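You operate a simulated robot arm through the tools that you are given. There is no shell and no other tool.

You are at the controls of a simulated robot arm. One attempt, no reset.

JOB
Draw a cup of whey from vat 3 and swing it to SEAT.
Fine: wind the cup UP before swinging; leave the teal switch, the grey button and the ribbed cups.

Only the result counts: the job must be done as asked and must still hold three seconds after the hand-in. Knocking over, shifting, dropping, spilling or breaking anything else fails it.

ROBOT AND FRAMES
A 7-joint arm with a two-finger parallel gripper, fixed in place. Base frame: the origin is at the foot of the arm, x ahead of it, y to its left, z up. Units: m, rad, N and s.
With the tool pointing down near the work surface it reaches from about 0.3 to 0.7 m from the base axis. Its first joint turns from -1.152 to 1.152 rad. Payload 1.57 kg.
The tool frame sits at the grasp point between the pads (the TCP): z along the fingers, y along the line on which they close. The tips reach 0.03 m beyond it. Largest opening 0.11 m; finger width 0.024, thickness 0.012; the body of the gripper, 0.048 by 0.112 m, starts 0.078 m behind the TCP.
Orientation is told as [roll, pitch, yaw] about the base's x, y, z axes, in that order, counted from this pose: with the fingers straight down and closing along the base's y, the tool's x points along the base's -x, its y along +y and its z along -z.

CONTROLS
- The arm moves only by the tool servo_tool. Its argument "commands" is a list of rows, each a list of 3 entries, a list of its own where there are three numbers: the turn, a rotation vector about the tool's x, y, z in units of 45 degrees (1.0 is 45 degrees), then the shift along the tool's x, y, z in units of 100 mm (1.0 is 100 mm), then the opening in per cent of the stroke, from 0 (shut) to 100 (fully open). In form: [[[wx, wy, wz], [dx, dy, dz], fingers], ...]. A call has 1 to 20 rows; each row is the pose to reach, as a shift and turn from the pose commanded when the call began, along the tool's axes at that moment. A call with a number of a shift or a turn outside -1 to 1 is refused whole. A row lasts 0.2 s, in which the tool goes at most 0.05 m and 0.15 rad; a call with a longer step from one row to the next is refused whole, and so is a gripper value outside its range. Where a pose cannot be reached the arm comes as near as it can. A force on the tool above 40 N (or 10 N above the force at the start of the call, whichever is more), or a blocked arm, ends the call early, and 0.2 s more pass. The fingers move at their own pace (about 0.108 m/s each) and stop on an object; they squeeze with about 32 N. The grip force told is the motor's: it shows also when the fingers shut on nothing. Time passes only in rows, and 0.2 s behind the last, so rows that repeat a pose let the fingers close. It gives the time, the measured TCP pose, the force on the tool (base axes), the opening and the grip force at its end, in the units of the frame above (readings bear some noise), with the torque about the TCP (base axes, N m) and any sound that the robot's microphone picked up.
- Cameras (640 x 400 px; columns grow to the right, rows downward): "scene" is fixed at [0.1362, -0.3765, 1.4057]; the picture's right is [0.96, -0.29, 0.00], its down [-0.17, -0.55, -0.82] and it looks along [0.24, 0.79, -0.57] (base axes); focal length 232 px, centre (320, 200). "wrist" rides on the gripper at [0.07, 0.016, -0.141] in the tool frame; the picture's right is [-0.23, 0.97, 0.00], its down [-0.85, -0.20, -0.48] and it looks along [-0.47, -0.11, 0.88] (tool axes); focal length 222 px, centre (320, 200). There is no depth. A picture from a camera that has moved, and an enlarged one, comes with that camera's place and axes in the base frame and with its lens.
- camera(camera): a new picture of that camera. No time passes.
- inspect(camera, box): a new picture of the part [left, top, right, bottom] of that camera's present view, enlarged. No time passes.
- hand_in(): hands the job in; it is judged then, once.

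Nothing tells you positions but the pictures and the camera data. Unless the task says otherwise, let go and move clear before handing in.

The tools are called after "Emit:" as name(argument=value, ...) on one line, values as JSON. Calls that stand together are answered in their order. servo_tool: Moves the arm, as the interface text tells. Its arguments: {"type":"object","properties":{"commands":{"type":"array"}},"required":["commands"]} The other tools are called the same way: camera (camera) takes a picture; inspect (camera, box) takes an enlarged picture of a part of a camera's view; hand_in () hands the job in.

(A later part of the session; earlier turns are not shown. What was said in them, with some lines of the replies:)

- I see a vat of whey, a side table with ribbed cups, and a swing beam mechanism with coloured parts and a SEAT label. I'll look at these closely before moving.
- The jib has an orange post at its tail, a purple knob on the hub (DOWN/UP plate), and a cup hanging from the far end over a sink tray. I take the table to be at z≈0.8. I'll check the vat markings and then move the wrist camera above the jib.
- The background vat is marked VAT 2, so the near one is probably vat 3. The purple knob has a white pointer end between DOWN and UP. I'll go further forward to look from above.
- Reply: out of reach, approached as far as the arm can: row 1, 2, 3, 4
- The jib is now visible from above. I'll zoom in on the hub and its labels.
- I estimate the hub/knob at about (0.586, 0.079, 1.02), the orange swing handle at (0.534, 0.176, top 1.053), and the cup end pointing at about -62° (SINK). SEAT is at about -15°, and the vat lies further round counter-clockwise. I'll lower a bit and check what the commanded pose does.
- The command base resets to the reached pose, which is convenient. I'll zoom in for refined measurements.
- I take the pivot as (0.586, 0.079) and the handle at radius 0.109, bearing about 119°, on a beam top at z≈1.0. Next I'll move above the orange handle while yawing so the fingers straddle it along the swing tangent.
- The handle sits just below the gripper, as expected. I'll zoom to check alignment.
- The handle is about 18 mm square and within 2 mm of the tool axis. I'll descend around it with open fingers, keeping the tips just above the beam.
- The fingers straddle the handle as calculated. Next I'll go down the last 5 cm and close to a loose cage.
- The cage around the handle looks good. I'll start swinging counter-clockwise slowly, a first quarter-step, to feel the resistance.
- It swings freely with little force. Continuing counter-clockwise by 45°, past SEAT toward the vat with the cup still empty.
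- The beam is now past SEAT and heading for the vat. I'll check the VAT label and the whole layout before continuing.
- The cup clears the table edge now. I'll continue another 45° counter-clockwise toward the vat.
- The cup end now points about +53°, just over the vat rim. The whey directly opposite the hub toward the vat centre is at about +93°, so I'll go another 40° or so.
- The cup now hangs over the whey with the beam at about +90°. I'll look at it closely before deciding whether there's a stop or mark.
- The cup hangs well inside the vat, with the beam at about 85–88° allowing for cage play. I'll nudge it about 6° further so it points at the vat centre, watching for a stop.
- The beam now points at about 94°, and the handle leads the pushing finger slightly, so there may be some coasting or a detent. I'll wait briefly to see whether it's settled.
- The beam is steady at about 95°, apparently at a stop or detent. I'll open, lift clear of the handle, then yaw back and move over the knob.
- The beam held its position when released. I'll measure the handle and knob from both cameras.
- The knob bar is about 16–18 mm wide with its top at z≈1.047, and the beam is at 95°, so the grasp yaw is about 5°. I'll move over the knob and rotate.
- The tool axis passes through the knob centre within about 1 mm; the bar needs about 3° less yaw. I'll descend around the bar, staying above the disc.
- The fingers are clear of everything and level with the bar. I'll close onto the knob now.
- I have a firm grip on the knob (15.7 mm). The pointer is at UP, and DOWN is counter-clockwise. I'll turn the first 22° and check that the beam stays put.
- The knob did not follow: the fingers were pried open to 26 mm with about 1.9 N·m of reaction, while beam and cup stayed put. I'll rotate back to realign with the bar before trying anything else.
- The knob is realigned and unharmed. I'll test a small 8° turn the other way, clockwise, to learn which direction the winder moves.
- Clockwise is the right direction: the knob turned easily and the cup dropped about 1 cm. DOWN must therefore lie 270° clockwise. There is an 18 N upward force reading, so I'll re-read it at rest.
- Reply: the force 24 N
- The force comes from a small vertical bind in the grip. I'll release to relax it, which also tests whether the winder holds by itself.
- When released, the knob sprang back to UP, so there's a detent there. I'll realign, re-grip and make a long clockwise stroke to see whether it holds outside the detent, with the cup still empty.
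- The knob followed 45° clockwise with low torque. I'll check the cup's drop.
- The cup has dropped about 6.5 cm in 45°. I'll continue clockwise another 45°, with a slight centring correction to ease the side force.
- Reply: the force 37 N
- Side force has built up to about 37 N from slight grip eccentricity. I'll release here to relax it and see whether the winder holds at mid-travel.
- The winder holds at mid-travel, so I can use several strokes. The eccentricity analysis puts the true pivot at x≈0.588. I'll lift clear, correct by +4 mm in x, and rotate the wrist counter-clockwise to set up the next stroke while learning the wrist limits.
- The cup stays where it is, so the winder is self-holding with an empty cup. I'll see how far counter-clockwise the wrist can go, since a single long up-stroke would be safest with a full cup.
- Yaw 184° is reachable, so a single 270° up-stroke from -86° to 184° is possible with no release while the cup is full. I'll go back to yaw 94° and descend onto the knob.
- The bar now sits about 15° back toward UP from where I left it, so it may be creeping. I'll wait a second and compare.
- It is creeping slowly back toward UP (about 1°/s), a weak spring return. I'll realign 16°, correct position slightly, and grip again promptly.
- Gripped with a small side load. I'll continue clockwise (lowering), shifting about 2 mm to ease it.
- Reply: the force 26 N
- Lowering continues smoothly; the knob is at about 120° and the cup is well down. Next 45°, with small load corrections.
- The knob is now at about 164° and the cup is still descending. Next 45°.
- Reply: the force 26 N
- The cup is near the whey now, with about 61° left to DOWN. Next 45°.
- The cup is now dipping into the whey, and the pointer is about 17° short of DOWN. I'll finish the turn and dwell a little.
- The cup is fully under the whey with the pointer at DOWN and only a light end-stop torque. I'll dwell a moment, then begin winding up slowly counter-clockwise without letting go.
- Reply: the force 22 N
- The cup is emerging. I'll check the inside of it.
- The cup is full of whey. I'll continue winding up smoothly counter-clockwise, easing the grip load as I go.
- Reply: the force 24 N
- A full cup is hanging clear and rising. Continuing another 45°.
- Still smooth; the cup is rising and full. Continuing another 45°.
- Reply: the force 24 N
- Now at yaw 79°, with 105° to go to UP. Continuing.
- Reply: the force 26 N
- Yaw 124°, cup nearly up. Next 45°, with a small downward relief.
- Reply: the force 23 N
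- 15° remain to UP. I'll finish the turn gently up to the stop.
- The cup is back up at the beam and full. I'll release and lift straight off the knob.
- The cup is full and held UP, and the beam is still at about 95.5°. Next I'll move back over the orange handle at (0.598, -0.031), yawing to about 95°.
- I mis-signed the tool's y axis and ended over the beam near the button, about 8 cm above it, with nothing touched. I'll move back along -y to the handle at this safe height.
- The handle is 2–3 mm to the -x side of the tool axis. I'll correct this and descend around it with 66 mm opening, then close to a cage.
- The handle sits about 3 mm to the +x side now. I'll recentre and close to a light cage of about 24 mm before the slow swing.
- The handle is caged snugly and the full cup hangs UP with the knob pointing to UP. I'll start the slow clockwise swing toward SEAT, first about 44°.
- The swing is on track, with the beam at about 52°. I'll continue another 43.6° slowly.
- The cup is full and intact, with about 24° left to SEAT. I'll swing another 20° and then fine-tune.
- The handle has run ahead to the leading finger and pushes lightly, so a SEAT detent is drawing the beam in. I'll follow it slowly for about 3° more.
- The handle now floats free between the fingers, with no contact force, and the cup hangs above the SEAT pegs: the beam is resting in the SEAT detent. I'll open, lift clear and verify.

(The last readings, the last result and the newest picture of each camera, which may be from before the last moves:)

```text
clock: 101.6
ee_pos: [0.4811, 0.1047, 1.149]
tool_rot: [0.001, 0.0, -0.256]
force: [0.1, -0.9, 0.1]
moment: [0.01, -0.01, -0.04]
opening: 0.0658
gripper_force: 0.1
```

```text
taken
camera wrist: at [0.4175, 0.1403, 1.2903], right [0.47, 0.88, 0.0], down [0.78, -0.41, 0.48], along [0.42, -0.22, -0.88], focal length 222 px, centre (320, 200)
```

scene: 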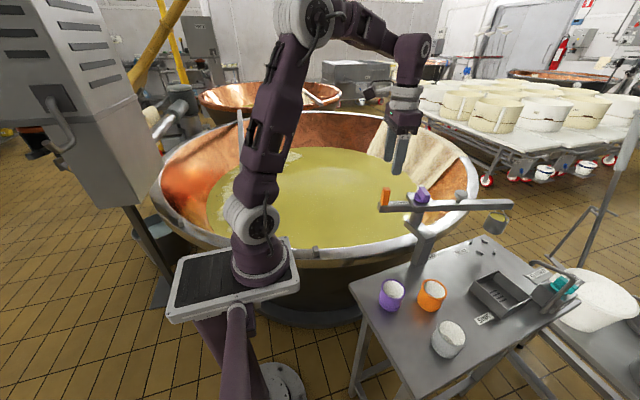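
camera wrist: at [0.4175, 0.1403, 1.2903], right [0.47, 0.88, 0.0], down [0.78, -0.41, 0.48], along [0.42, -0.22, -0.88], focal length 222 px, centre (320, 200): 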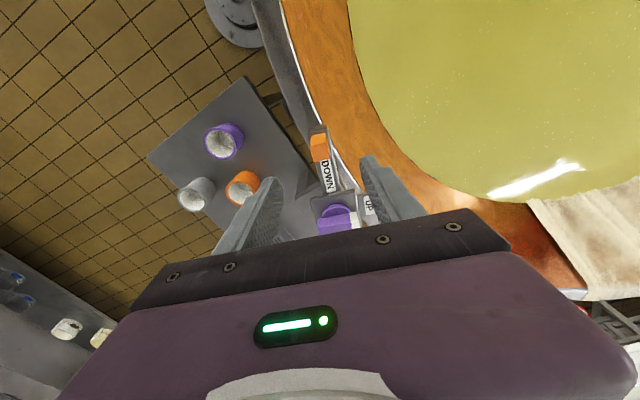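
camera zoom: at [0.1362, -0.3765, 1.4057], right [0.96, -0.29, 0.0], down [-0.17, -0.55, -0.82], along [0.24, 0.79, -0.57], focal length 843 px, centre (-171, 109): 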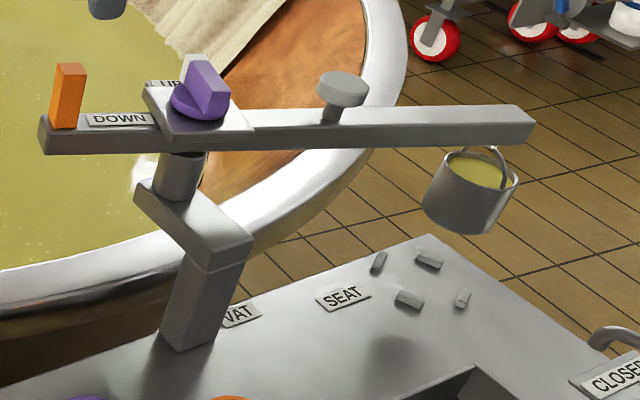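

The cup is full, hanging UP over the SEAT pegs with the knob at UP. I'll move the arm further clear, wait a few seconds, and confirm nothing drifts.

Emit:
servo_tool(commands=[[[0, 0, 0], [0.2, 0, -0.1], 60], [[0, 0, 0], [0.5, 0, -0.2], 60], [[0, 0, 0], [0.8, 0, -0.3], 60], [[0, 0, 0], [0.8, 0, -0.3], 60], [[0, 0, 0], [0.8, 0, -0.3], 60], [[0, 0, 0], [0.8, 0, -0.3], 60], [[0, 0, 0], [0.8, 0, -0.3], 60], [[0, 0, 0], [0.8, 0, -0.3], 60], [[0, 0, 0], [0.8, 0, -0.3], 60], [[0, 0, 0], [0.8, 0, -0.3], 60], [[0, 0, 0], [0.8, 0, -0.3], 60], [[0, 0, 0], [0.8, 0, -0.3], 60], [[0, 0, 0], [0.8, 0, -0.3], 60], [[0, 0, 0], [0.8, 0, -0.3], 60], [[0, 0, 0], [0.8, 0, -0.3], 60], [[0, 0, 0], [0.8, 0, -0.3], 60], [[0, 0, 0], [0.8, 0, -0.3], 60], [[0, 0, 0], [0.8, 0, -0.3], 60]])

Emit:
inspect(camera="scene", box=[380, 170, 530, 280])

Emit:
inspect(camera="scene", box=[470, 200, 520, 235])

Emit:
camera(camera="wrist")

Emit:
inspect(camera="scene", box=[340, 230, 600, 380])

```text
clock: 105.4
ee_pos: [0.4008, 0.121, 1.1777]
tool_rot: [0.0, -0.001, -0.257]
force: [0.3, -0.2, 1.5]
moment: [0.01, 0.02, -0.03]
opening: 0.0662
gripper_force: 0.1
```

```text
3.64 times, centred on (455, 225) of scene
camera zoom: at [0.1362, -0.3765, 1.4057], right [0.96, -0.29, 0.0], down [-0.17, -0.55, -0.82], along [0.24, 0.79, -0.57], focal length 843 px, centre (-171, 109)
```

zoom: 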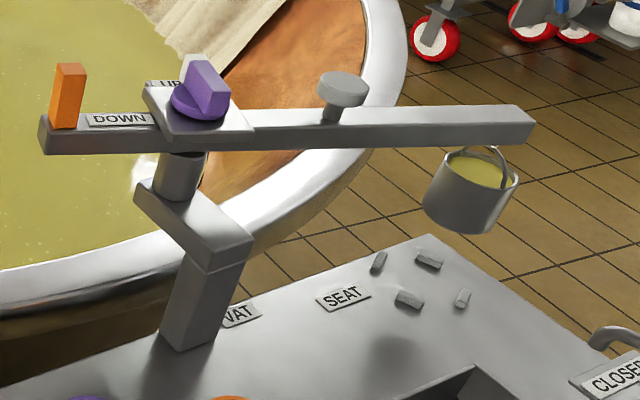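

```text
11.43 times, centred on (495, 218) of scene
camera zoom: at [0.1362, -0.3765, 1.4057], right [0.96, -0.29, 0.0], down [-0.17, -0.55, -0.82], along [0.24, 0.79, -0.57], focal length 2650 px, centre (-1680, 0)
```

zoom: 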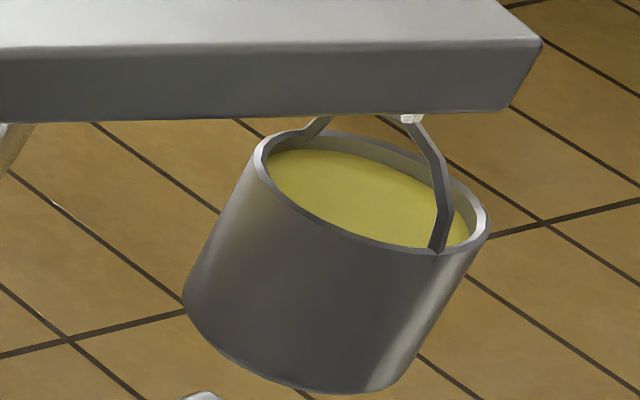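

```text
taken
camera wrist: at [0.3375, 0.1568, 1.3192], right [0.47, 0.88, 0.0], down [0.78, -0.41, 0.48], along [0.42, -0.22, -0.88], focal length 222 px, centre (320, 200)
```

wrist: 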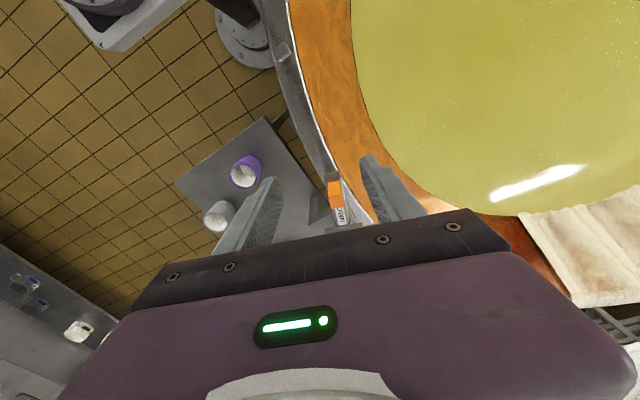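

```text
2.46 times, centred on (470, 305) of scene
camera zoom: at [0.1362, -0.3765, 1.4057], right [0.96, -0.29, 0.0], down [-0.17, -0.55, -0.82], along [0.24, 0.79, -0.57], focal length 571 px, centre (-49, -58)
```

zoom: 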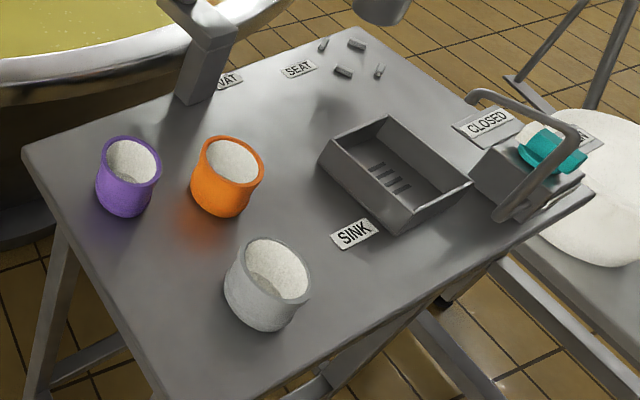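

Nothing has moved in the 3.8 s since I backed off. The full cup hangs UP over the SEAT pegs in its detent with the knob at UP. The ribbed cups, grey button and teal switch (still at CLOSED) are untouched, and the arm is clear. I'm handing in.

Emit:
hand_in()

```text
The job is handed in.
```

The job is handed in. A full cup of whey from vat 3 now hangs over the SEAT pegs, wound UP, with the jib resting in its detent there. I didn't see the verdict, only that the hand-in went through.

- **Drawing the whey:** I swung the empty cup over the vat, wound it DOWN until the rim was under the surface, then wound it back UP in one turn. It came up full.
- **Swinging to SEAT:** I made the swing slowly, and only after the cup was UP. The cup was still full at the end, and nothing moved in the last few seconds I watched.
- **Left alone:** the ribbed cups, the grey button and the teal switch are untouched, and the switch still reads CLOSED.
- **Which vat:** no label I could read says "vat 3". I took it to be the near vat, because the one behind is marked VAT 2 and this is the only one the jib reaches.
- **Two slips:** I first tried to turn the knob the wrong way for DOWN, and it would not move. Later I steered the gripper to the wrong spot, about 8 cm above the grey button, without touching anything.
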